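You operate a simulated robot arm through the tools that you are given. There is no shell and no other tool.

You are at the controls of a simulated two-armed robot. One attempt, no reset.

TASK
Load the lit sheet on the trolley, secure it and park the trolley.
Fine: it stands in the upright light box; light off first; it goes in the free slot, the yellow bar closes on it before rolling; the trolley ends at the wall, brake on, the other two sheets in their slots. Where these are worked on the way, their far stop is far enough and under half their travel is too little: trolley brake.
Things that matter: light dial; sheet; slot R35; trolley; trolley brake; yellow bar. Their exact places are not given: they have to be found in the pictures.

The check looks at the end state, three seconds after you hand in, the way a careful person would. Anything else that was tipped, shoved, dropped, spilled or broken makes it a failure. Flat cloth is picked up by pressing the open fingertips on it (5 to 10 N) and closing them slowly along it; thin cloth reads only 2 to 8 mm in the jaws.

THE ROBOT
Two 7-joint arms with two-finger parallel grippers on one trunk, on a base that moves. Base frame: it is fixed to the floor where the robot stands at the start and does not move with it; the origin is under the middle of the robot, x ahead of it, y to its left, z up. Units: mm, degrees, N and s.
The left shoulder is at the start at [30, 119, 1085], the right one opposite. With the tool pointing down near the work surface each hand reaches from about 100 to 600 mm from the robot's upright axis, wherever it stands, measured 20 degrees to its own side. Places, roughly: light dial [500, 0, 900]; slot R35 [600, 400, 700]; trolley [500, 400, 500]; trolley brake [200, 500, 500]; yellow bar [400, 400, 800]. Payload 3.43 kg a hand.
The TCP of each hand is the grasp point between the finger pads, 30 mm short of the fingertips. In the tool frame z runs along the fingers and y along their closing line. Largest opening 94 mm; finger width 28, thickness 10; the body of the gripper, 50 by 96 mm, starts 55 mm behind the TCP.
Orientation is told as [roll, pitch, yaw] about the base's x, y, z axes, in that order, counted from this pose: with the fingers straight down and closing along the base's y, the tool's x points along the base's -x, its y along +y and its z along -z.

THE INTERFACE
- The arms move only by the tool play_rows. It takes "left_deltas", "right_deltas" or both (then of equal length, played together; a hand with none holds still); each is a list of rows, each an object of numbers (a shift or turn left out is 0, a gripper value left out holds the last): "jaw": the finger opening in mm, from 0 to 94; "tx", "ty", "tz": the shift along the tool's x, y, z in mm; "ax", "ay", "az": the turn, a rotation vector about the tool's x, y, z in rad. In form: [{"jaw": .., "tx": .., "ty": .., "tz": .., "ax": .., "ay": .., "az": ..}, ...]. A call has 1 to 20 rows; each row is the pose to reach, as a shift and turn from the pose commanded when the call began, along the tool's axes at that moment. A row lasts 0.2 s, in which the tool goes at most 50 mm and 8.6 degrees; a call with a longer step from one row to the next is refused whole, and so is a gripper value outside its range. A pose out of reach is approached as far as the arm can. The call stops where the force on the tool passes 40 N (or 10 N more than at its start, if that is more) or the arm is blocked; 0.2 s more then pass. The fingers move at their own pace (about 72 mm/s each) and stop on an object; they squeeze with about 24 N. The grip force told is the motor's: it shows also when the fingers shut on nothing. Time passes only in rows, and 0.2 s behind the last, so rows that repeat a pose let the fingers close. It gives the time, the measured TCP pose, the force on the tool (base axes), the opening and the grip force at its end, in the units of the frame above (readings bear some noise), with the torque about the TCP (base axes, N m) and any sound that the robot's microphone picked up.
- Cameras (640 x 400 px; columns grow to the right, rows downward): "scene" is now at [25.7, 34.4, 1776.1]; the picture's right is [0.51, -0.86, 0.00], its down [-0.75, -0.45, -0.49] and it looks along [0.42, 0.25, -0.87] (base axes); focal length 279 px, centre (320, 200). "left" rides on the left gripper at [76, -14, -102] in its tool frame; the picture's right is [0.18, 0.98, 0.00], its down [-0.75, 0.14, -0.64] and it looks along [-0.63, 0.12, 0.77] (tool axes); focal length 243 px, centre (320, 200). "right" rides on the right gripper at [76, 14, -103] in its tool frame; the picture's right is [-0.18, 0.98, 0.00], its down [-0.75, -0.14, -0.64] and it looks along [-0.63, -0.12, 0.77] (tool axes); focal length 243 px, centre (320, 200).
- snapshot(camera): a new picture of that camera. No time passes.
- lift_body(by): moves the trunk up (or, below 0, down) by that many mm; the arms and the scene camera ride with it, the base frame stays. It gives what a move gives, with no picture.
- steer(legs): drives the robot by 1 to 6 legs, each [ahead, turn to the left] in mm and degrees, along the robot's own axes; the way and the turn of a leg run together, so that a leg with both is an arc; at most 1500 mm and 180 degrees a leg. The arms and the cameras ride along, it lands a little off, and it stops where it bumps. It gives what a move gives.
- turn_head(pan, tilt): turns the head with the scene camera to pan (to the left, within 143 degrees either way) and tilt (down, from -29 to 69), counted from straight ahead of the robot. It gives what a move gives.
- pixel_to_xyz(camera, pixels): there is no depth. For up to 12 entries [column, row, z] of the newest picture of that camera ("zoom" is the newest enlarged one), the place [x, y] in the base frame at which the ray of that pixel passes the height z, good to about 2 mm. No time passes.
- enlarge(camera, box): a new picture of the part [left, top, right, bottom] of that camera's present view, enlarged. No time passes.
- job_done(): hands the job in; it is judged then, once.

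Unless the task says otherwise, let go and move clear before handing in.

The tools are called after "Emit:" as name(argument=value, ...) on one line, values as JSON. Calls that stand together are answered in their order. play_rows: Moves the arms, as the interface text tells. Its arguments: {"type":"object","properties":{"left_deltas":{"type":"array"},"right_deltas":{"type":"array"}},"required":[]} The other tools are called the same way: lift_body (by) moves the trunk up or down; steer (legs) drives the base; turn_head (pan, tilt) turns the head that bears the scene camera; snapshot (camera) takes a picture; pixel_to_xyz (camera, pixels) gives the place at which the rays of pixels pass given heights; enlarge (camera, box) takes an enlarged picture of a part of a camera's view; job_done () hands the job in.

At the start:

```text
time: 0.0
left_tool_pos: [287.5, 319.5, 1385.1]
left_ee_rot: [0.0, 0.0, 0.0]
left_force: [-0.4, 1.4, 0.1]
left_wrist_torque: [0.0, -0.02, 0.02]
left_finger_gap: 94.0
left_finger_force: 0.0
right_tool_pos: [294.9, 42.3, 1438.5]
right_ee_rot: [-0.1, 0.0, 0.1]
right_force: [1.1, -0.2, 0.0]
right_wrist_torque: [-0.02, -0.01, 0.0]
right_finger_gap: 94.1
right_finger_force: 0.0
trunk travel left (down, up): [-350.0, 60.0]
robot x, y, heading: [3.6, 0.2, 0.2]
head pan, tilt (commanded): [30.9, 60.3]
```

scene: 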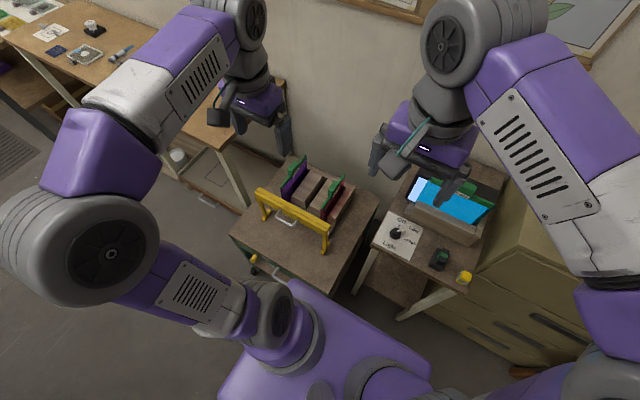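
right: 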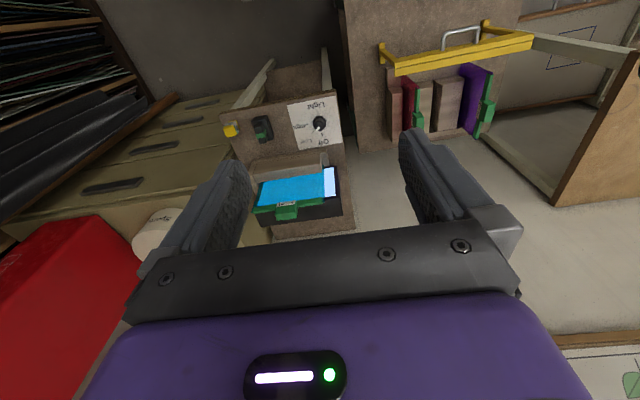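
left: 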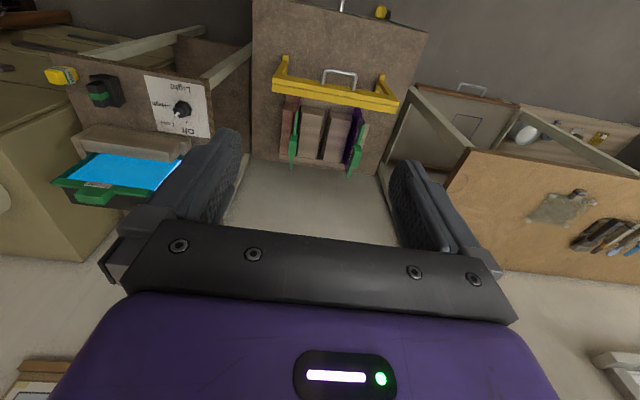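

The scene picture shows the light box with the lit blue sheet around (450,200), a dial at (397,233) and the trolley with the yellow bar around (290,215). I'll look closer at each before moving.

Emit:
enlarge(camera="scene", box=[220, 140, 380, 290])

Emit:
enlarge(camera="scene", box=[350, 140, 520, 310])

Emit:
enlarge(camera="left", box=[230, 0, 440, 200])

Emit:
enlarge(camera="right", box=[200, 60, 400, 240])

```text
2.67 times, centred on (300, 215) of scene
```

zoom: 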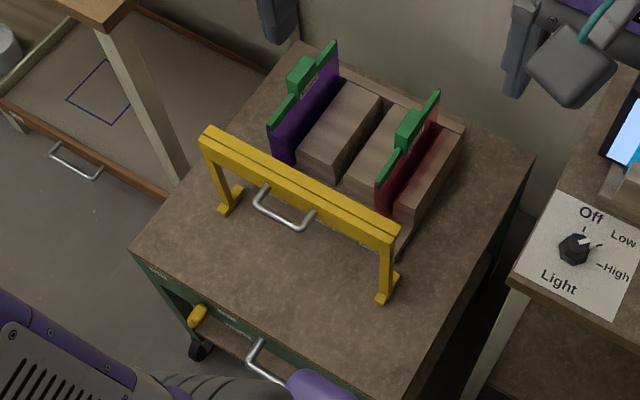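

```text
2.35 times, centred on (435, 225) of scene
```

zoom: 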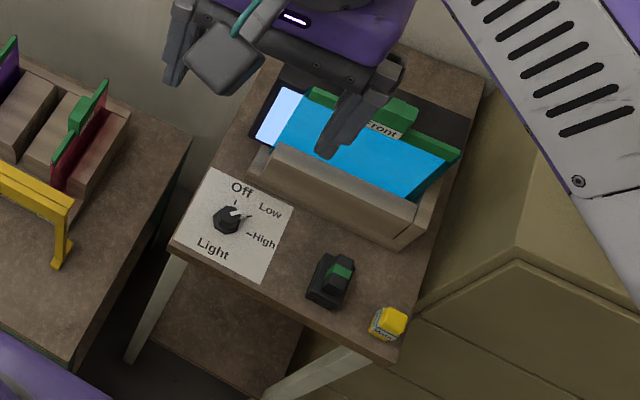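

```text
2.00 times, centred on (335, 100) of left
```

zoom: 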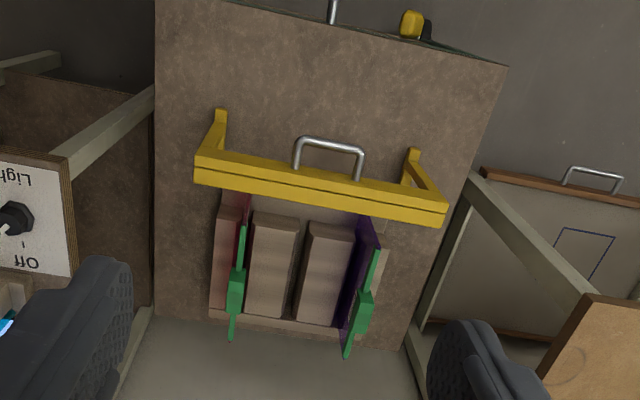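

```text
2.22 times, centred on (300, 150) of right
```

zoom: 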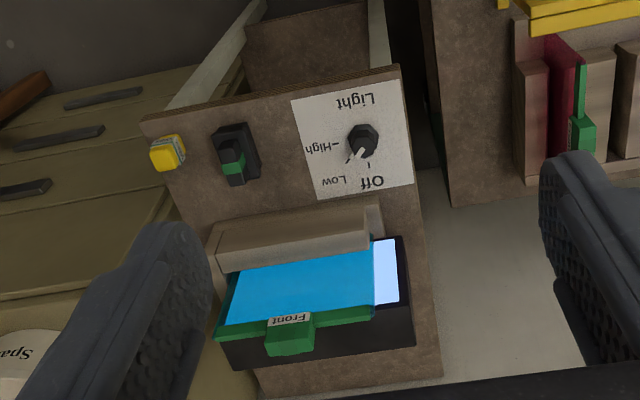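

The free slot seems to be the middle one, between the two wooden blocks. The red and purple sheets sit on either side of it. I'll triangulate the key points by casting their pixels from several cameras at guessed heights.

Emit:
pixel_to_xyz(camera="scene", pixels=[[397, 233, 850], [397, 233, 900], [397, 233, 950], [256, 193, 750], [256, 193, 850], [328, 236, 750], [328, 236, 850], [440, 260, 850], [465, 278, 850], [290, 222, 750]])

Emit:
pixel_to_xyz(camera="right", pixels=[[319, 123, 850], [319, 123, 900], [319, 123, 950], [382, 52, 750], [382, 52, 850], [532, 38, 750], [532, 38, 850], [260, 127, 850], [230, 130, 850], [285, 210, 1000], [285, 210, 1100], [285, 210, 900]])

Emit:
pixel_to_xyz(camera="left", pixels=[[182, 110, 850], [182, 110, 900], [182, 110, 950], [275, 85, 750], [275, 85, 850], [397, 105, 750], [397, 105, 850], [95, 195, 900], [95, 195, 1000], [95, 195, 1100]])

```text
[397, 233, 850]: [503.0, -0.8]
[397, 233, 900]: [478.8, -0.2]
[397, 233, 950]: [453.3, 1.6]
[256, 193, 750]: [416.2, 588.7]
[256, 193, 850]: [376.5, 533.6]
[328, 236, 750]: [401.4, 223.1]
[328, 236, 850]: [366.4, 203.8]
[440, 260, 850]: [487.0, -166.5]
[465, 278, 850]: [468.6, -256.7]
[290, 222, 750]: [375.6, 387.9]
```

```text
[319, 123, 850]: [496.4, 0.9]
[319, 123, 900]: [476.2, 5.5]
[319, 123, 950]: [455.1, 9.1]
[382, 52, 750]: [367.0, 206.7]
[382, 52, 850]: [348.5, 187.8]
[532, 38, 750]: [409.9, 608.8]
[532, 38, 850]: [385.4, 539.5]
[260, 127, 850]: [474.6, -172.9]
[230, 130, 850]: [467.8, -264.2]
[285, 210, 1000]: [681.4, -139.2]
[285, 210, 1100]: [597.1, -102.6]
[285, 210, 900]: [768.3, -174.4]
```

```text
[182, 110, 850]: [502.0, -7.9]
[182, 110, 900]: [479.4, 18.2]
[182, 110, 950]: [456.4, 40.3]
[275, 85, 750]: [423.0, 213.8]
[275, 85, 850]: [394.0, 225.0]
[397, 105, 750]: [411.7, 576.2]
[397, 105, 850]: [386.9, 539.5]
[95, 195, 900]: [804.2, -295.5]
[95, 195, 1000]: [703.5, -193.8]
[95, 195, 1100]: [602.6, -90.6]
```

The dial comes out near [496,-1,864], and the bar's left end near [382,538,840]. I'll look around with the head for the trolley front, brake, wall and slot labels.

Emit:
turn_head(pan=45, tilt=45)

Emit:
snapshot(camera="scene")

Emit:
enlarge(camera="scene", box=[220, 200, 500, 400])

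Emit:
turn_head(pan=0, tilt=40)

Emit:
snapshot(camera="scene")

Emit:
turn_head(pan=30, tilt=15)

Emit:
snapshot(camera="scene")

```text
time: 0.8
left_tool_pos: [288.6, 318.8, 1385.2]
left_ee_rot: [0.1, 0.1, 0.0]
left_force: [0.8, -0.1, -0.1]
left_wrist_torque: [-0.01, -0.02, 0.05]
left_finger_gap: 93.7
left_finger_force: 0.1
right_tool_pos: [294.1, 41.3, 1439.8]
right_ee_rot: [0.0, 0.0, 0.0]
right_force: [0.2, 0.1, -0.3]
right_wrist_torque: [0.0, 0.0, 0.01]
right_finger_gap: 93.9
right_finger_force: 0.1
trunk travel left (down, up): [-350.0, 60.0]
robot x, y, heading: [-4.4, -4.0, -0.0]
head pan, tilt (commanded): [45.0, 45.0]
```

```text
taken
```

scene: 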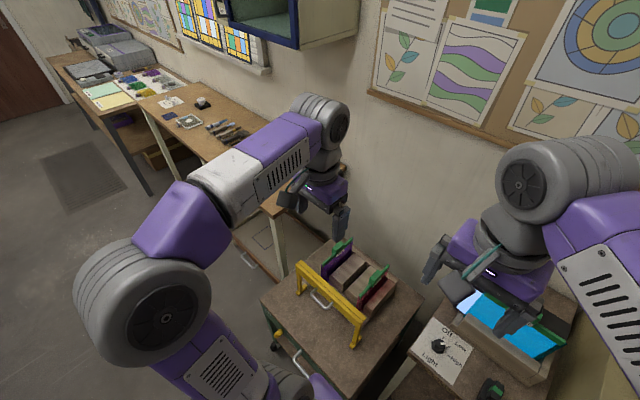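

```text
2.00 times, centred on (360, 300) of scene
```

zoom: 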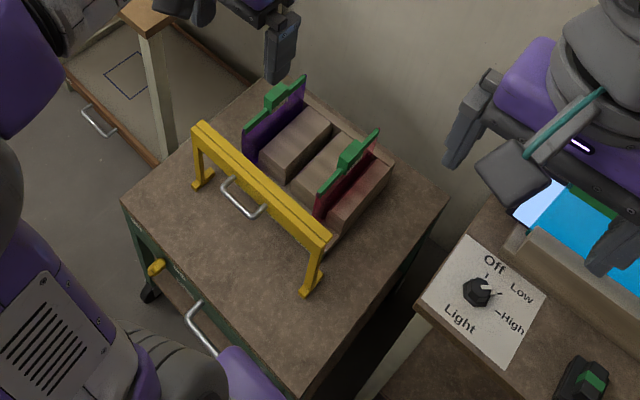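

```text
time: 1.9
left_tool_pos: [287.7, 319.3, 1385.6]
left_ee_rot: [0.1, 0.0, -0.1]
left_force: [-0.9, -1.1, 0.0]
left_wrist_torque: [0.02, 0.01, 0.01]
left_finger_gap: 94.0
left_finger_force: 0.1
right_tool_pos: [294.8, 40.8, 1439.3]
right_ee_rot: [-0.1, 0.0, 0.0]
right_force: [0.7, -0.3, 0.1]
right_wrist_torque: [0.0, -0.04, 0.03]
right_finger_gap: 94.3
right_finger_force: 0.0
trunk travel left (down, up): [-350.0, 60.0]
robot x, y, heading: [2.2, -1.3, -0.0]
head pan, tilt (commanded): [0.0, 40.0]
```

```text
taken
```

scene: 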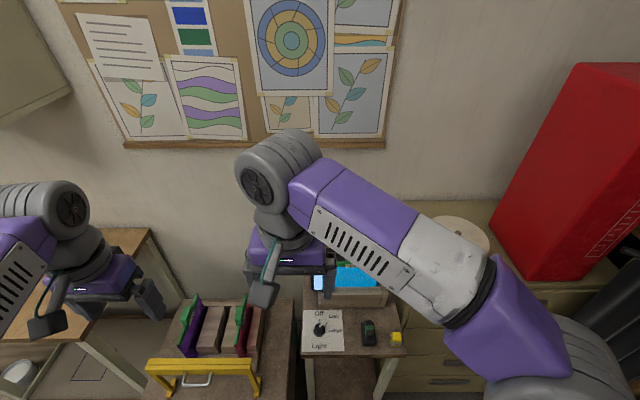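

```text
time: 2.9
left_tool_pos: [287.6, 317.5, 1384.4]
left_ee_rot: [0.0, -0.1, -0.1]
left_force: [0.0, 0.7, 0.2]
left_wrist_torque: [-0.01, 0.02, -0.02]
left_finger_gap: 94.3
left_finger_force: 0.1
right_tool_pos: [294.6, 40.6, 1439.0]
right_ee_rot: [0.0, 0.0, 0.0]
right_force: [0.1, 0.4, 0.2]
right_wrist_torque: [0.01, 0.0, 0.06]
right_finger_gap: 93.8
right_finger_force: 0.0
trunk travel left (down, up): [-350.0, 60.0]
robot x, y, heading: [4.6, 1.1, -0.0]
head pan, tilt (commanded): [30.0, 15.0]
```

```text
taken
```

scene: 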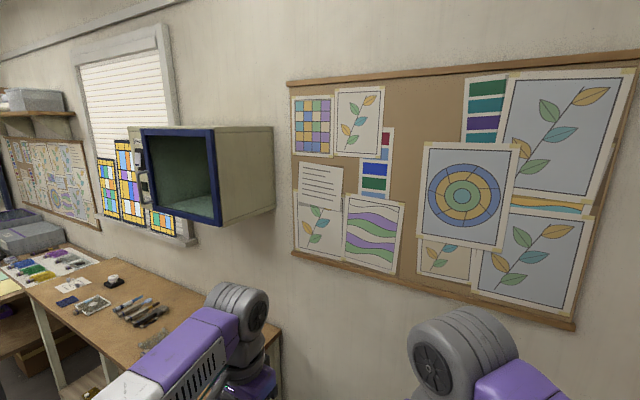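

The arms block some of the view, so I'll zoom tightly on the trolley's front edge, the slots and the light box from a steep head angle.

Emit:
turn_head(pan=40, tilt=60)

Emit:
snapshot(camera="scene")

Emit:
enlarge(camera="scene", box=[240, 200, 340, 290])

Emit:
enlarge(camera="scene", box=[280, 140, 380, 220])

```text
time: 4.0
left_tool_pos: [288.3, 318.5, 1386.0]
left_ee_rot: [0.1, 0.0, 0.0]
left_force: [0.8, -0.7, 0.7]
left_wrist_torque: [0.0, 0.02, 0.02]
left_finger_gap: 94.0
left_finger_force: 0.1
right_tool_pos: [294.2, 41.2, 1438.4]
right_ee_rot: [0.0, 0.0, 0.0]
right_force: [-0.3, 0.5, 0.0]
right_wrist_torque: [-0.01, 0.0, -0.02]
right_finger_gap: 94.1
right_finger_force: 0.1
trunk travel left (down, up): [-350.0, 60.0]
robot x, y, heading: [0.1, -1.8, -0.1]
head pan, tilt (commanded): [40.0, 60.0]
```

```text
taken
```

scene: 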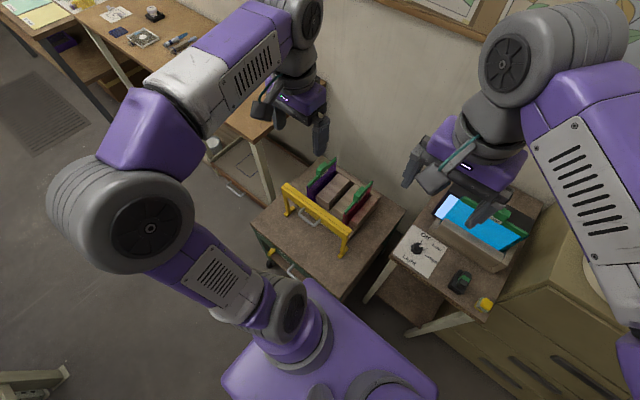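

```text
4.44 times, centred on (290, 245) of scene
```

zoom: 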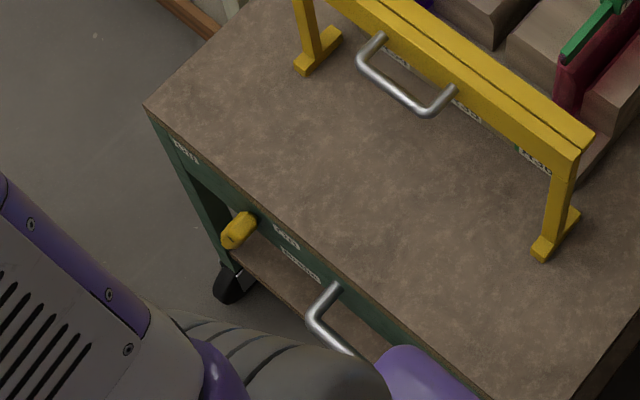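

```text
5.00 times, centred on (330, 180) of scene
```

zoom: 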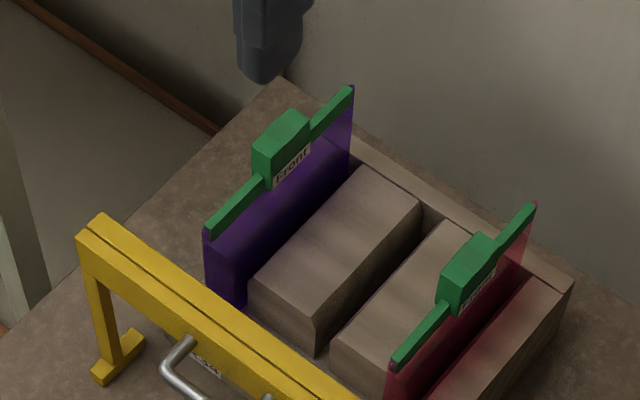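

The other sheets carry their "Front" label facing -y. The lit sheet's "Front" faces the robot (-x), so it will need a turn of +90°. Next I'll cast some trolley pixels for geometry, and move the left hand lower for a close look at the labels and brake.

Emit:
pixel_to_xyz(camera="scene", pixels=[[253, 222, 700], [345, 301, 700], [406, 206, 700], [320, 155, 700], [272, 252, 600], [272, 252, 650], [285, 188, 850], [350, 236, 850], [303, 270, 600], [330, 170, 800], [365, 190, 800]])

Emit:
play_rows(left_deltas=[{"tz": 40}, {"tz": 80}, {"tz": 120}, {"tz": 160}, {"tz": 200}])

Emit:
snapshot(camera="left")

Emit:
snapshot(camera="scene")

```text
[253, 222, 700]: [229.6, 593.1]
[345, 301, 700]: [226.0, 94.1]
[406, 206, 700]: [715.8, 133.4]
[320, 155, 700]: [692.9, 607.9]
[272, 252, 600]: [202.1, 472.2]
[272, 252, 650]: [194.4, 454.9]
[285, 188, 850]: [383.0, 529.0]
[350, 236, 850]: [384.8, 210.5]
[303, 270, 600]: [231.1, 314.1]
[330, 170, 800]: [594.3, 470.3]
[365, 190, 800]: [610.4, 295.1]
```

```text
time: 5.2
left_tool_pos: [287.3, 320.2, 1184.8]
left_ee_rot: [-0.1, 0.0, -0.1]
left_force: [0.5, -0.3, 0.0]
left_wrist_torque: [-0.02, 0.01, 0.03]
left_finger_gap: 94.1
left_finger_force: 0.0
right_tool_pos: [294.7, 41.0, 1438.8]
right_ee_rot: [-0.1, 0.0, 0.1]
right_force: [0.5, 0.2, 0.2]
right_wrist_torque: [-0.05, 0.02, -0.02]
right_finger_gap: 93.9
right_finger_force: 0.1
trunk travel left (down, up): [-350.0, 60.0]
robot x, y, heading: [-2.2, 0.3, -0.2]
head pan, tilt (commanded): [40.0, 60.0]
```

```text
taken
```

left: 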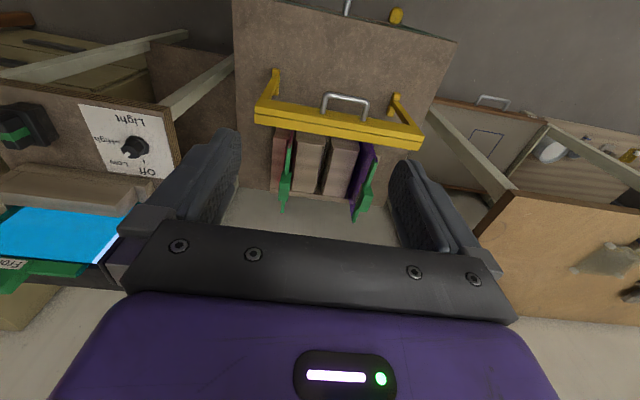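

```text
taken
```

scene: 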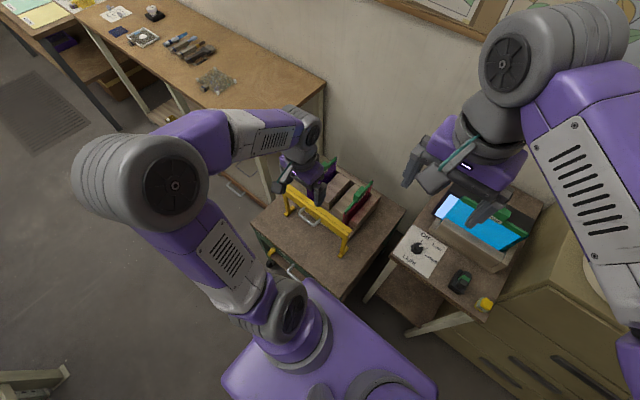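

The left hand is lower now. I'll zoom hard on the slot labels seen under the bar at (308,212), (323,224), (338,236).

Emit:
enlarge(camera="scene", box=[300, 205, 348, 243])

Emit:
enlarge(camera="scene", box=[245, 225, 320, 285])

Emit:
enlarge(camera="scene", box=[395, 180, 535, 290])

Emit:
enlarge(camera="left", box=[240, 60, 440, 220])

```text
10.53 times, centred on (324, 224) of scene
```

zoom: 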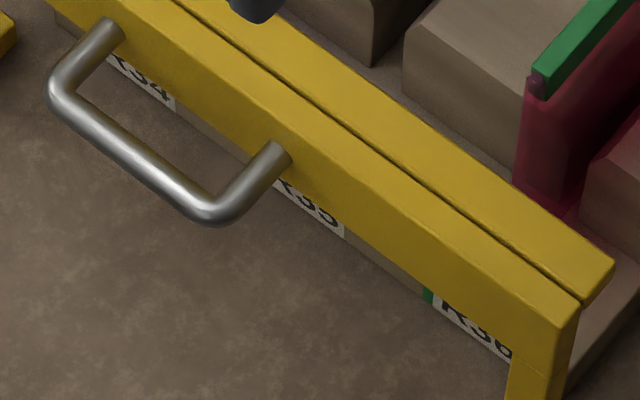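

```text
6.67 times, centred on (282, 255) of scene
```

zoom: 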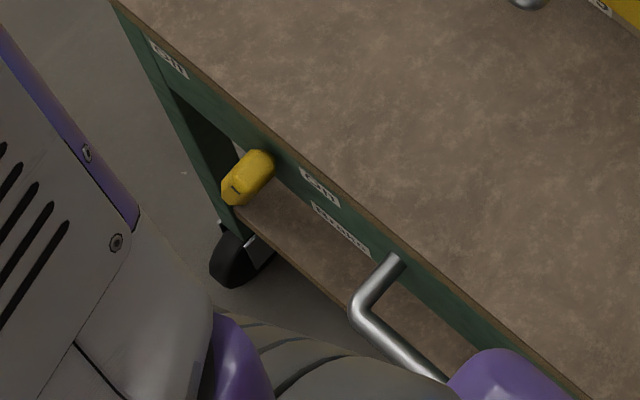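

```text
3.64 times, centred on (465, 235) of scene
```

zoom: 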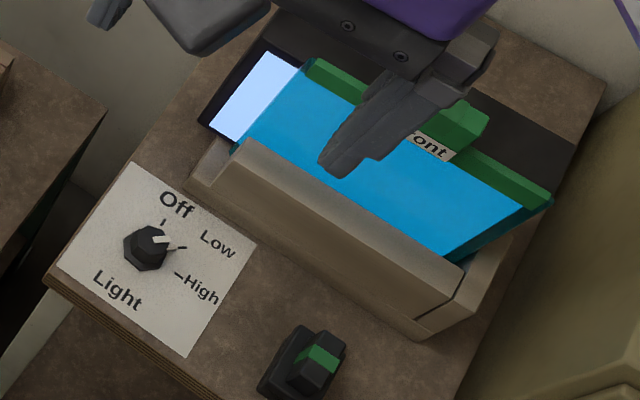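

```text
2.50 times, centred on (340, 140) of left
```

zoom: 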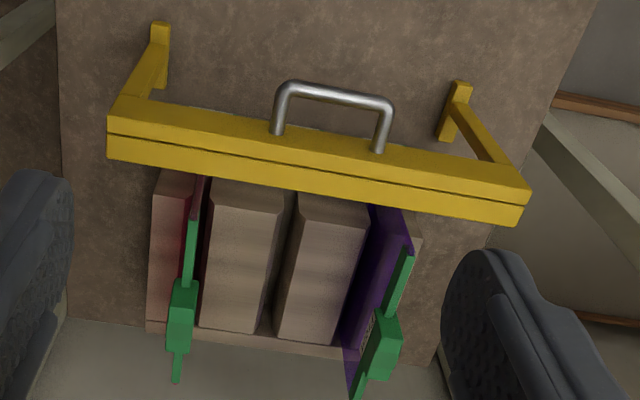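

The labels read R34 (purple, left), R35 (middle, free) and R36 (red, right). The light dial points at Low, with Off about 45° counter-clockwise. Before planning any driving I'll check the robot's footprint against the trolley and table.

Emit:
turn_head(pan=0, tilt=69)

Emit:
snapshot(camera="scene")

Emit:
turn_head(pan=60, tilt=69)

Emit:
snapshot(camera="scene")

Emit:
turn_head(pan=-40, tilt=60)

Emit:
snapshot(camera="scene")

```text
time: 6.2
left_tool_pos: [286.5, 320.1, 1185.6]
left_ee_rot: [0.0, 0.0, 0.0]
left_force: [0.4, -0.1, 0.7]
left_wrist_torque: [0.0, 0.02, 0.01]
left_finger_gap: 94.1
left_finger_force: 0.1
right_tool_pos: [295.0, 41.2, 1439.0]
right_ee_rot: [0.0, 0.1, 0.0]
right_force: [0.1, 0.1, 0.3]
right_wrist_torque: [-0.04, 0.01, -0.02]
right_finger_gap: 93.9
right_finger_force: 0.1
trunk travel left (down, up): [-350.0, 60.0]
robot x, y, heading: [-0.0, -0.3, 0.0]
head pan, tilt (commanded): [0.0, 68.8]
```

```text
taken
```

scene: 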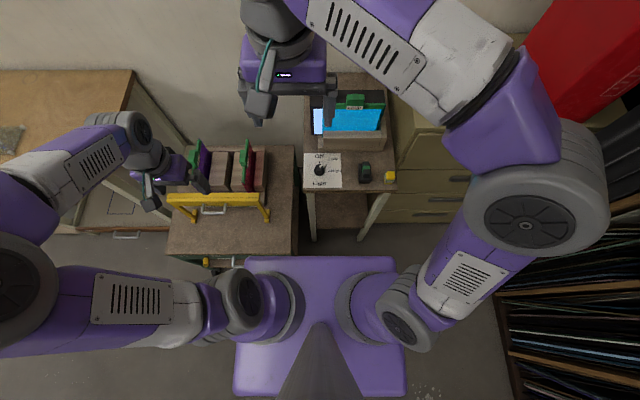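

```text
time: 7.5
left_tool_pos: [287.3, 320.3, 1185.4]
left_ee_rot: [0.0, -0.1, 0.0]
left_force: [-0.2, -0.3, -0.6]
left_wrist_torque: [0.01, 0.01, 0.0]
left_finger_gap: 94.0
left_finger_force: 0.1
right_tool_pos: [296.2, 40.7, 1439.0]
right_ee_rot: [0.0, 0.0, 0.0]
right_force: [0.0, 0.2, 0.6]
right_wrist_torque: [0.0, -0.03, -0.01]
right_finger_gap: 94.0
right_finger_force: 0.0
trunk travel left (down, up): [-350.0, 60.0]
robot x, y, heading: [-0.7, 0.1, -0.1]
head pan, tilt (commanded): [60.0, 68.8]
```

```text
taken
```

scene: 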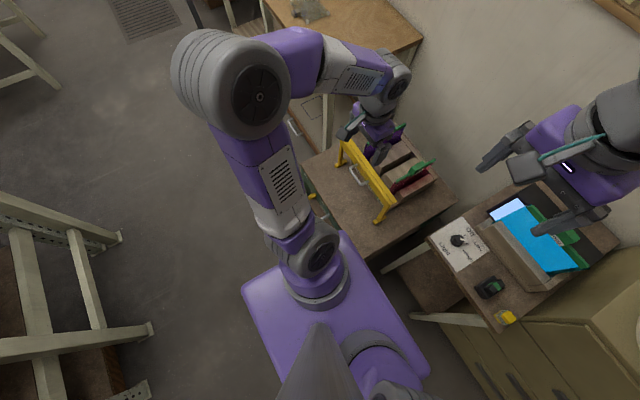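

```text
time: 9.3
left_tool_pos: [287.3, 319.9, 1184.7]
left_ee_rot: [0.0, -0.1, 0.0]
left_force: [0.8, -0.1, -0.8]
left_wrist_torque: [0.03, 0.01, 0.02]
left_finger_gap: 93.9
left_finger_force: 0.1
right_tool_pos: [295.6, 40.7, 1438.3]
right_ee_rot: [0.1, 0.0, 0.0]
right_force: [-0.2, 0.5, -0.1]
right_wrist_torque: [0.01, 0.02, -0.06]
right_finger_gap: 93.9
right_finger_force: 0.1
trunk travel left (down, up): [-350.0, 60.0]
robot x, y, heading: [-0.3, 1.4, -0.0]
head pan, tilt (commanded): [-40.0, 60.0]
```

```text
taken
```

scene: 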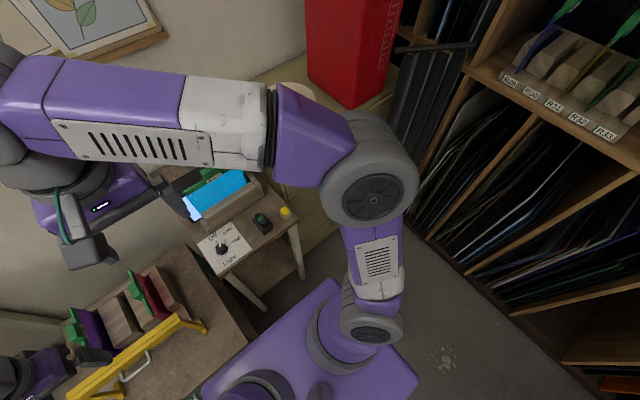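

The pan 0 view shows the robot's purple platform at (235-405, 257-395) close to the trolley front. I'll retake that view and cast its edges.

Emit:
turn_head(pan=0, tilt=68.8)

Emit:
snapshot(camera="scene")

Emit:
pixel_to_xyz(camera="scene", pixels=[[243, 258, 300], [393, 258, 300], [235, 393, 300], [405, 393, 300], [243, 258, 500], [393, 258, 500], [235, 393, 500], [405, 393, 500], [168, 253, 700], [292, 257, 700], [303, 187, 850], [395, 190, 850]])

Emit:
enlarge(camera="scene", box=[150, 130, 410, 290])

```text
time: 10.4
left_tool_pos: [287.5, 319.6, 1184.9]
left_ee_rot: [0.1, -0.1, 0.0]
left_force: [0.0, 0.6, 0.3]
left_wrist_torque: [0.02, -0.03, -0.01]
left_finger_gap: 93.9
left_finger_force: 0.0
right_tool_pos: [292.7, 40.4, 1438.3]
right_ee_rot: [0.0, -0.1, -0.1]
right_force: [0.6, -0.5, -0.7]
right_wrist_torque: [0.01, -0.01, 0.01]
right_finger_gap: 94.1
right_finger_force: 0.0
trunk travel left (down, up): [-350.0, 60.0]
robot x, y, heading: [-0.9, 1.0, -0.2]
head pan, tilt (commanded): [0.0, 68.8]
```

```text
taken
```

scene: 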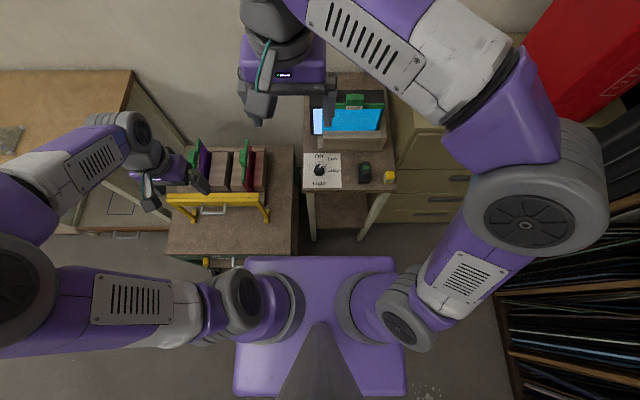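

```text
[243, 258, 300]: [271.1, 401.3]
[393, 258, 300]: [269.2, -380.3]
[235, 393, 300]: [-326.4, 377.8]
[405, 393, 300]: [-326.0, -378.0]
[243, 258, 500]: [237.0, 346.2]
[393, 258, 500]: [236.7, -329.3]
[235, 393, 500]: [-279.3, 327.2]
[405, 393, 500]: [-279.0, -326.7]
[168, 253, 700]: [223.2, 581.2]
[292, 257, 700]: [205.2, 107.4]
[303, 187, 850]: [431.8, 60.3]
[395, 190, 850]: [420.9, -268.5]
```

```text
2.46 times, centred on (280, 210) of scene
```

zoom: 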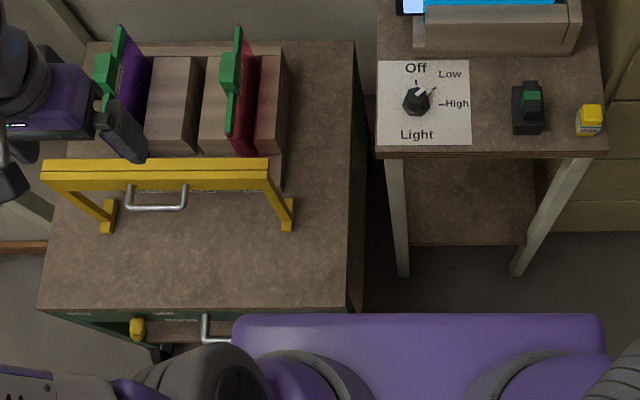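

The platform here is probably the torso plate at height, so the floor base stays hidden. To find out whether the left arm can reach the slot from here, I'll sweep the hand out high above the trolley at z 1185. This is well clear of everything there.

Emit:
play_rows(left_deltas=[{"tx": -40, "ty": 10}, {"tx": -80, "ty": 20}, {"tx": -120, "ty": 30}, {"tx": -160, "ty": 40}, {"tx": -200, "ty": 50}, {"tx": -240, "ty": 60}, {"tx": -280, "ty": 65}, {"tx": -320, "ty": 65}, {"tx": -320, "ty": 65}])

Emit:
snapshot(camera="left")

Emit:
snapshot(camera="scene")

```text
time: 12.4
left_tool_pos: [593.8, 382.0, 1184.6]
left_ee_rot: [0.0, 0.0, 0.0]
left_force: [-0.3, -0.9, 0.4]
left_wrist_torque: [0.0, 0.03, -0.03]
left_finger_gap: 93.9
left_finger_force: 0.1
left hand out of reach, approached as far as the arm can: row 8, 9
right_tool_pos: [293.0, 40.5, 1439.5]
right_ee_rot: [0.1, 0.0, 0.0]
right_force: [0.5, 0.9, 0.1]
right_wrist_torque: [0.01, 0.01, 0.01]
right_finger_gap: 94.0
right_finger_force: 0.0
trunk travel left (down, up): [-350.0, 60.0]
robot x, y, heading: [-1.9, 3.5, 0.3]
head pan, tilt (commanded): [0.0, 68.8]
```

```text
taken
```

left: 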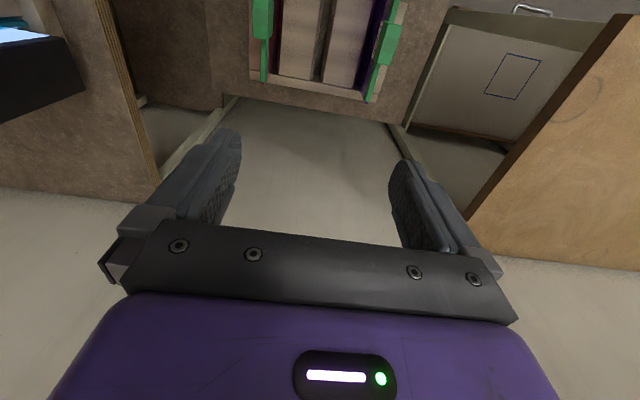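

```text
taken
```

scene: 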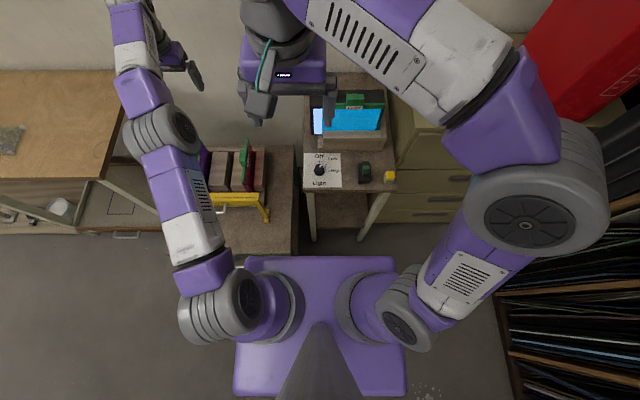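

The left hand reached [594,382,1185], so the slot area is in reach without driving. I'll estimate where the wall is, using the table back corners, and zoom in behind the trolley.

Emit:
pixel_to_xyz(camera="left", pixels=[[155, 187, 850], [155, 187, 860], [240, 97, 0], [385, 122, 0], [225, 97, 700], [400, 122, 700], [466, 218, 860], [258, 72, 700], [370, 100, 750], [262, 10, 850], [390, 40, 850]])

Emit:
enlarge(camera="left", box=[120, 0, 500, 240])

Emit:
pixel_to_xyz(camera="scene", pixels=[[296, 148, 700], [292, 257, 700], [134, 71, 850], [134, 71, 800], [303, 153, 850], [395, 190, 850], [358, 97, 1000], [358, 97, 1100]])

```text
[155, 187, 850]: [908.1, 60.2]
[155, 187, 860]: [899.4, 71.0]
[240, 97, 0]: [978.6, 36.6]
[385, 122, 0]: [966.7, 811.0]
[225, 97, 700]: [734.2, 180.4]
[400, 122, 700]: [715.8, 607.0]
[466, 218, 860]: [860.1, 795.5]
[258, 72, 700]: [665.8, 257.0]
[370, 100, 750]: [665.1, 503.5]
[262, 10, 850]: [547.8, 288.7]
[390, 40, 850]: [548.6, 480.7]
```

```text
1.67 times, centred on (310, 120) of left
```

zoom: 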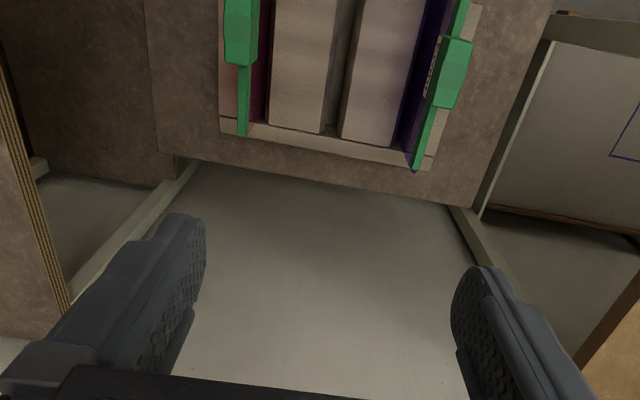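

```text
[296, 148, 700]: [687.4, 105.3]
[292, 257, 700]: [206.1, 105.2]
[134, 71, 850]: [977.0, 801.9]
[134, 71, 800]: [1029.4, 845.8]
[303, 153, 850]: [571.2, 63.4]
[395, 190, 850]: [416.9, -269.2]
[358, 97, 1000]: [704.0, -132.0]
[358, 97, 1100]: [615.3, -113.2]
```

The wall looks to be near x≈900, and the trolley top seems lower than 700. I'll bring the right hand down near the dial for a close look, and pull the left hand back out of the view.

Emit:
play_rows(right_deltas=[{"tx": -13, "ty": -4, "tz": 39}, {"tx": -26, "ty": -8, "tz": 78}, {"tx": -39, "ty": -12, "tz": 117}, {"tx": -52, "ty": -16, "tz": 156}, {"tx": -65, "ty": -20, "tz": 195}, {"tx": -78, "ty": -24, "tz": 234}, {"tx": -91, "ty": -28, "tz": 273}, {"tx": -104, "ty": -32, "tz": 312}, {"tx": -117, "ty": -36, "tz": 351}, {"tx": -130, "ty": -41, "tz": 389}], left_deltas=[{"tx": 35, "ty": 5}, {"tx": 70, "ty": 10}, {"tx": 105, "ty": 15}, {"tx": 140, "ty": 20}, {"tx": 175, "ty": 25}, {"tx": 210, "ty": 30}, {"tx": 245, "ty": 35}, {"tx": 280, "ty": 40}, {"tx": 315, "ty": 45}, {"tx": 350, "ty": 50}])

Emit:
snapshot(camera="right")

Emit:
snapshot(camera="left")

Emit:
snapshot(camera="scene")

```text
time: 14.6
left_tool_pos: [244.3, 431.4, 1183.3]
left_ee_rot: [0.0, 0.1, -0.1]
left_force: [0.2, 1.8, 0.1]
left_wrist_torque: [0.0, 0.03, 0.03]
left_finger_gap: 93.9
left_finger_force: 0.1
right_tool_pos: [425.3, 1.2, 1049.3]
right_ee_rot: [0.0, -0.1, 0.0]
right_force: [-0.4, -0.3, 0.2]
right_wrist_torque: [0.02, 0.05, 0.02]
right_finger_gap: 93.9
right_finger_force: 0.0
trunk travel left (down, up): [-350.0, 60.0]
robot x, y, heading: [3.7, 1.5, 0.2]
head pan, tilt (commanded): [0.0, 68.8]
```

```text
taken
```

right: 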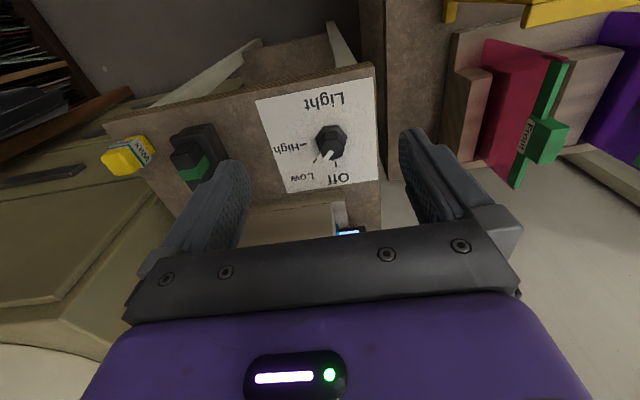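

```text
taken
```

left: 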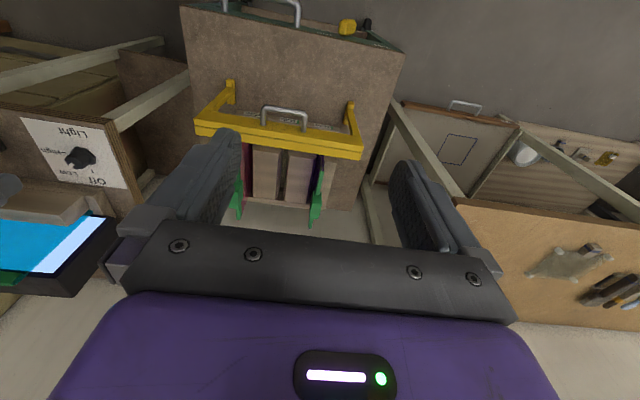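

```text
taken
```

scene: 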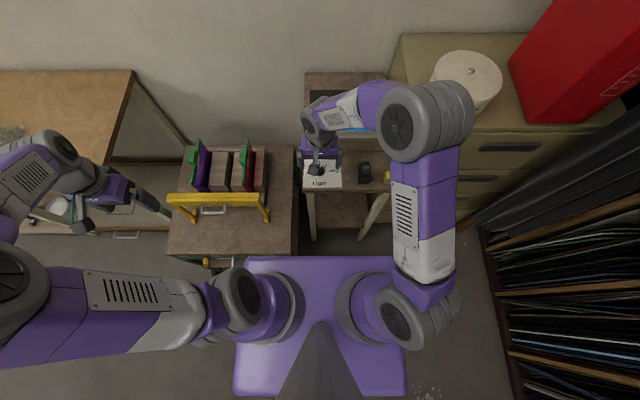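

The right camera now sees the dial clearly at (331,143). I'll cast it, the table edge and the trolley's front corners, and zoom in on the pointer.

Emit:
pixel_to_xyz(camera="right", pixels=[[331, 143, 840], [331, 143, 860], [331, 143, 880], [331, 143, 900], [373, 64, 850], [373, 64, 820], [380, 225, 850], [570, 65, 800], [570, 65, 850], [515, 188, 800], [515, 188, 850]])

Emit:
pixel_to_xyz(camera="left", pixels=[[82, 155, 840], [82, 155, 860], [82, 155, 880], [182, 4, 560], [182, 4, 600], [402, 52, 560], [402, 52, 600], [348, 27, 500], [348, 27, 550], [294, 5, 500], [294, 5, 550], [223, 3, 500]])

Emit:
pixel_to_xyz(camera="scene", pixels=[[319, 169, 840], [319, 169, 860], [319, 169, 880], [168, 253, 560], [168, 253, 600], [292, 257, 560], [292, 257, 600], [207, 263, 500], [207, 263, 550], [296, 148, 560], [296, 148, 600], [187, 147, 600]])

Emit:
enlarge(camera="right", box=[240, 70, 420, 240])

Emit:
enlarge(camera="left", box=[170, 0, 410, 150])

```text
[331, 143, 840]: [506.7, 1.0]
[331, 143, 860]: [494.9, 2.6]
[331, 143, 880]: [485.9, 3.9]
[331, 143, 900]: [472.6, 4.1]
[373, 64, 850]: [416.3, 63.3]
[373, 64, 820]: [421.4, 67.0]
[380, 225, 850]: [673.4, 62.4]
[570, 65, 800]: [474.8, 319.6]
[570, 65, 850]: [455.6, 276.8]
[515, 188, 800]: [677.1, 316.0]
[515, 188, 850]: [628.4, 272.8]
```

```text
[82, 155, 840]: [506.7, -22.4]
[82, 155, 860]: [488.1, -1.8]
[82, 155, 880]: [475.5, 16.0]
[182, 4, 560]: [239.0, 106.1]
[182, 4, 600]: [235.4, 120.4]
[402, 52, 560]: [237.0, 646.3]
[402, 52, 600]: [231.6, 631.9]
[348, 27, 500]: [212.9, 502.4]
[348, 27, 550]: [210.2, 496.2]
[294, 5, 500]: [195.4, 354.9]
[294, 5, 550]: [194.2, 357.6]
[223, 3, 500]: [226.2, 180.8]
```

```text
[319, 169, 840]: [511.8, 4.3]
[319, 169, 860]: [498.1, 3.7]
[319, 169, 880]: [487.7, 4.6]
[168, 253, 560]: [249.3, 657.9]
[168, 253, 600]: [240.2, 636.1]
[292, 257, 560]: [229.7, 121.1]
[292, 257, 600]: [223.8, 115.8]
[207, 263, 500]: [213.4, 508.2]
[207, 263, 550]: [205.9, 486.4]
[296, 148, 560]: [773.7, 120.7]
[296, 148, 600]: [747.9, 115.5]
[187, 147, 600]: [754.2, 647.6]
```

```text
2.35 times, centred on (330, 155) of right
```

zoom: 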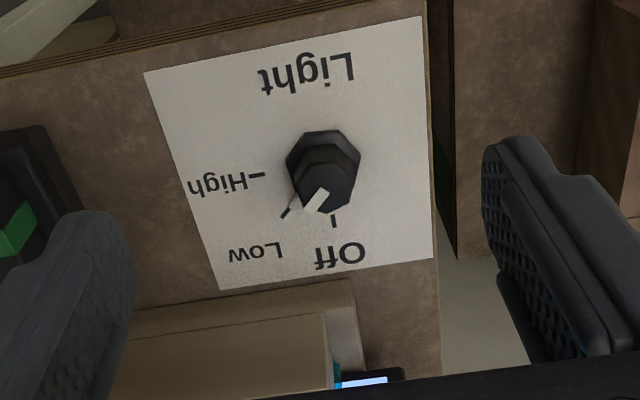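

```text
2.67 times, centred on (290, 75) of left
```

zoom: 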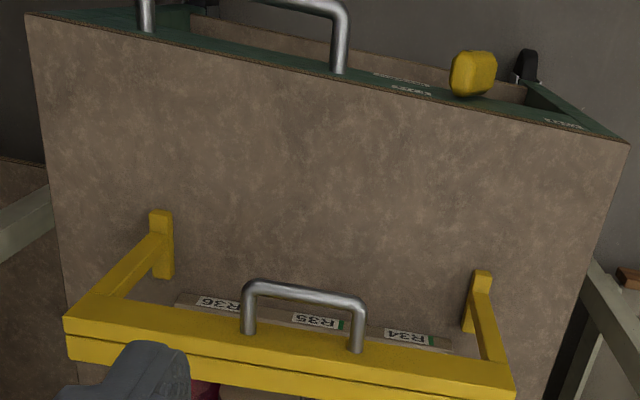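

The dial sits at about [494,2,862] with a knob roughly 30 mm wide and its pointer at Low. The trolley top is at z≈595, spanning x 231-750 and y 117-640. I'll place the right hand above the dial, pre-turned 45° clockwise so that it ends square.

Emit:
play_rows(right_deltas=[{"jaw": 66, "tx": -9, "tz": 12, "az": 0.1}, {"tx": -18, "tz": 24, "az": 0.2}, {"tx": -27, "tz": 36, "az": 0.3}, {"tx": -36, "tz": 48, "az": 0.4}, {"tx": -45, "tz": 60, "az": 0.5}, {"tx": -54, "tz": 72, "az": 0.6}, {"tx": -63, "tz": 84, "az": 0.7}, {"tx": -68.7, "ty": 0.8, "tz": 94, "az": 0.785}, {"tx": -68.7, "ty": 0.8, "tz": 94, "az": 0.785}])

Emit:
snapshot(camera="right")

Emit:
enlarge(camera="scene", box=[270, 90, 420, 220])

```text
time: 16.6
left_tool_pos: [244.0, 431.8, 1183.8]
left_ee_rot: [0.0, -0.1, -0.2]
left_force: [0.0, 0.0, 0.3]
left_wrist_torque: [-0.01, -0.03, 0.01]
left_finger_gap: 94.2
left_finger_force: 0.0
right_tool_pos: [493.0, 1.9, 955.6]
right_ee_rot: [0.1, 0.1, -45.1]
right_force: [-1.0, 0.6, -1.0]
right_wrist_torque: [0.0, 0.03, -0.01]
right_finger_gap: 65.7
right_finger_force: 0.1
trunk travel left (down, up): [-350.0, 60.0]
robot x, y, heading: [-0.6, 0.6, 0.1]
head pan, tilt (commanded): [0.0, 68.8]
```

```text
taken
```

right: 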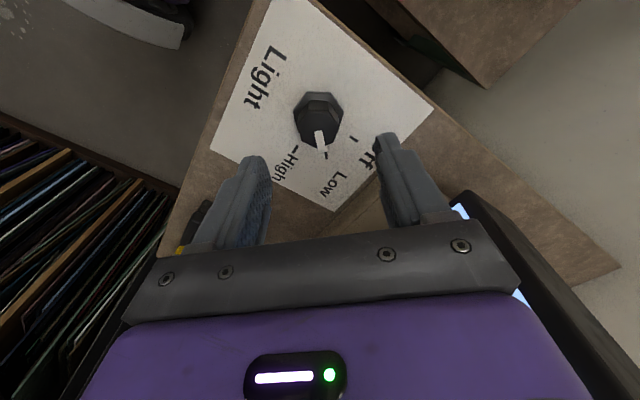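

```text
3.08 times, centred on (345, 155) of scene
```

zoom: 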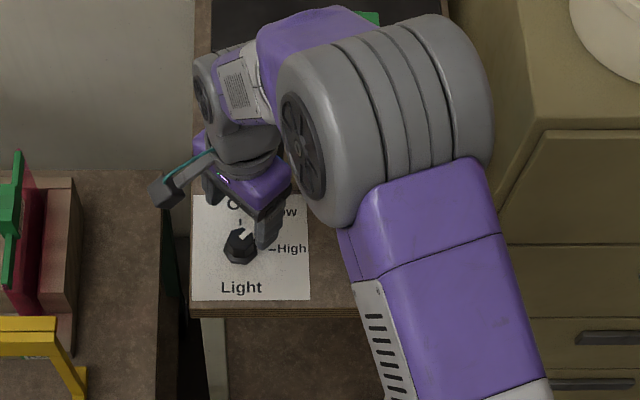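

The knob sits at (318,115), right on the finger axis, with the pointer exactly at the Low tick. I'll descend to just above the plate, then check.

Emit:
play_rows(right_deltas=[{"tz": 20}, {"tz": 40}, {"tz": 55}, {"tz": 65}, {"tz": 65}])

Emit:
snapshot(camera="right")

Emit:
enlarge(camera="left", box=[0, 80, 220, 300])

```text
time: 17.8
left_tool_pos: [245.2, 431.6, 1183.6]
left_ee_rot: [0.0, 0.0, 0.0]
left_force: [1.0, 0.0, 0.6]
left_wrist_torque: [0.0, 0.0, -0.02]
left_finger_gap: 93.7
left_finger_force: 0.0
right_tool_pos: [493.8, -0.6, 891.2]
right_ee_rot: [0.0, -0.1, -45.0]
right_force: [0.5, 0.9, 0.2]
right_wrist_torque: [0.0, -0.05, 0.01]
right_finger_gap: 65.9
right_finger_force: 0.0
trunk travel left (down, up): [-350.0, 60.0]
robot x, y, heading: [4.3, 1.7, -0.2]
head pan, tilt (commanded): [0.0, 68.8]
```

```text
taken
```

right: 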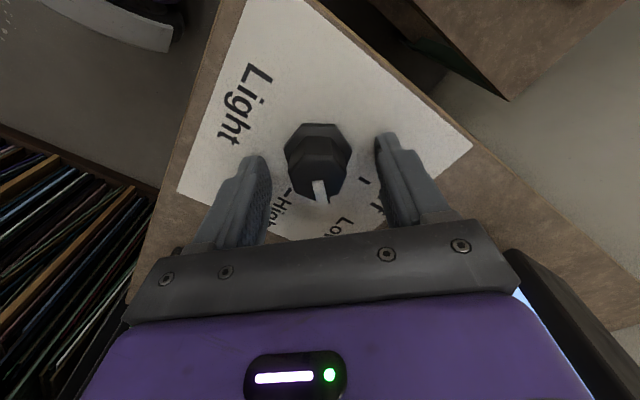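

```text
1.82 times, centred on (110, 190) of left
```

zoom: 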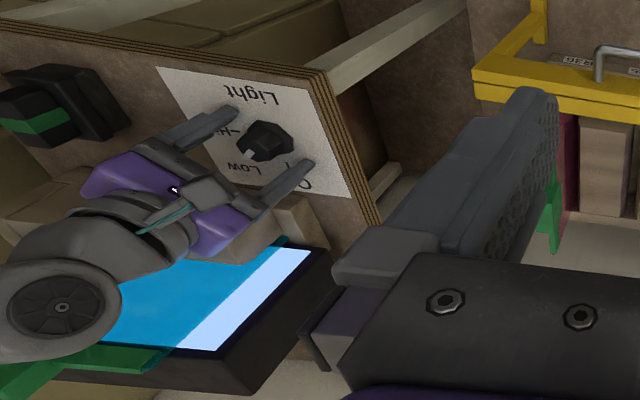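

The knob's middle sits at fingertip level (z≈861), so I'll go down about 10 mm more, slowly, and then close on it.

Emit:
play_rows(right_deltas=[{"tz": 3}, {"tz": 6}, {"tz": 9}, {"tz": 11}, {"tz": 11}])

```text
time: 18.4
left_tool_pos: [244.1, 431.8, 1183.3]
left_ee_rot: [0.0, 0.0, 0.0]
left_force: [0.4, 0.5, 0.4]
left_wrist_torque: [0.0, -0.01, -0.01]
left_finger_gap: 94.1
left_finger_force: 0.1
right_tool_pos: [495.7, 1.0, 890.2]
right_ee_rot: [0.2, -0.2, -45.0]
right_force: [-9.2, -1.3, 19.3]
right_wrist_torque: [-0.45, 0.95, -0.03]
right_finger_gap: 70.4
right_finger_force: 3.6
trunk travel left (down, up): [-350.0, 60.0]
robot x, y, heading: [-3.0, 0.8, 0.1]
head pan, tilt (commanded): [0.0, 68.8]
stopped in row 3 (right hand): the force on the tool passed its limit at 45 N (the readings are from after the stop); the commanded pose is now the measured one
```

The fingertips touched the surface with TCP at z≈890, so the table top is at about 860. I'll back up 3 mm and close on the knob.

Emit:
play_rows(right_deltas=[{"tz": -2, "jaw": 66}, {"tz": -3, "jaw": 66}, {"tz": -3, "jaw": 66}])

Emit:
snapshot(camera="right")

Emit:
enlarge(camera="left", box=[40, 100, 180, 240])

```text
time: 19.2
left_tool_pos: [245.5, 432.4, 1183.8]
left_ee_rot: [0.0, 0.0, 0.0]
left_force: [0.4, 0.3, -0.7]
left_wrist_torque: [0.02, -0.05, -0.01]
left_finger_gap: 94.0
left_finger_force: 0.1
right_tool_pos: [497.1, 0.9, 892.2]
right_ee_rot: [0.3, -0.1, -45.0]
right_force: [0.1, 0.3, 1.0]
right_wrist_torque: [0.0, 0.01, -0.03]
right_finger_gap: 66.0
right_finger_force: 0.1
trunk travel left (down, up): [-350.0, 60.0]
robot x, y, heading: [-1.7, 0.6, -0.1]
head pan, tilt (commanded): [0.0, 68.8]
```

```text
taken
```

right: 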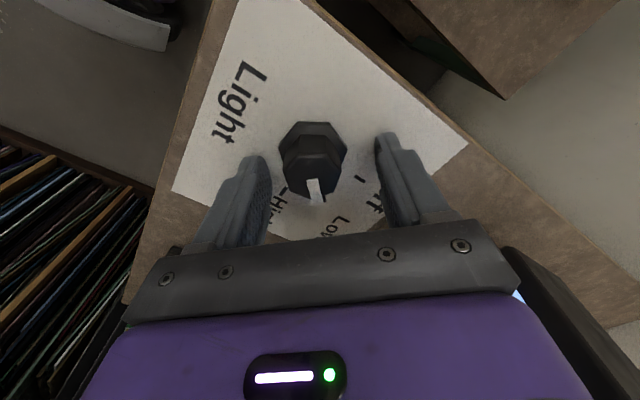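

```text
2.86 times, centred on (110, 170) of left
```

zoom: 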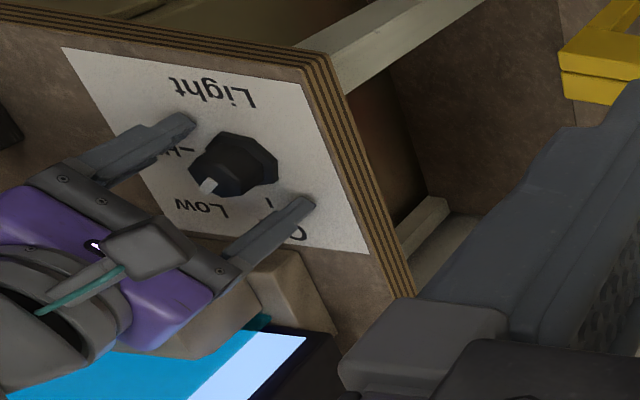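

The knob is slightly left of the finger axis (column 313 against 320), so I'll shift 3 mm and close.

Emit:
play_rows(right_deltas=[{"ty": -3, "jaw": 66}, {"ty": -3, "jaw": 10}, {"ty": -3, "jaw": 10}, {"ty": -3, "jaw": 10}])

Emit:
snapshot(camera="right")

```text
time: 20.2
left_tool_pos: [244.8, 430.7, 1183.7]
left_ee_rot: [0.0, 0.0, 0.0]
left_force: [0.7, 0.1, -0.8]
left_wrist_torque: [-0.01, -0.02, -0.02]
left_finger_gap: 94.0
left_finger_force: 0.1
right_tool_pos: [493.4, -1.0, 891.6]
right_ee_rot: [0.1, -0.1, -45.1]
right_force: [-2.9, -2.6, 1.0]
right_wrist_torque: [-0.32, 0.22, -0.03]
right_finger_gap: 41.8
right_finger_force: 44.9
trunk travel left (down, up): [-350.0, 60.0]
robot x, y, heading: [0.3, -2.0, 0.0]
head pan, tilt (commanded): [0.0, 68.8]
```

```text
taken
```

right: 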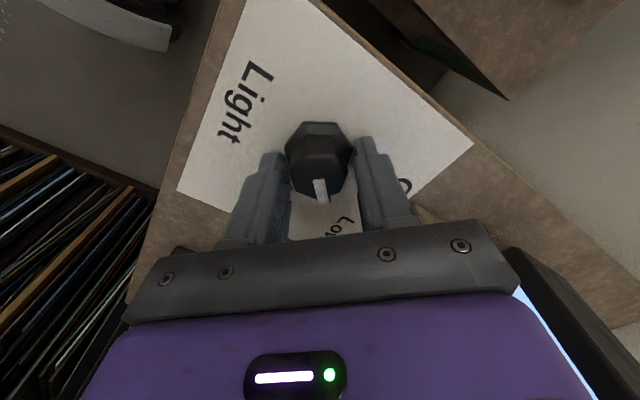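

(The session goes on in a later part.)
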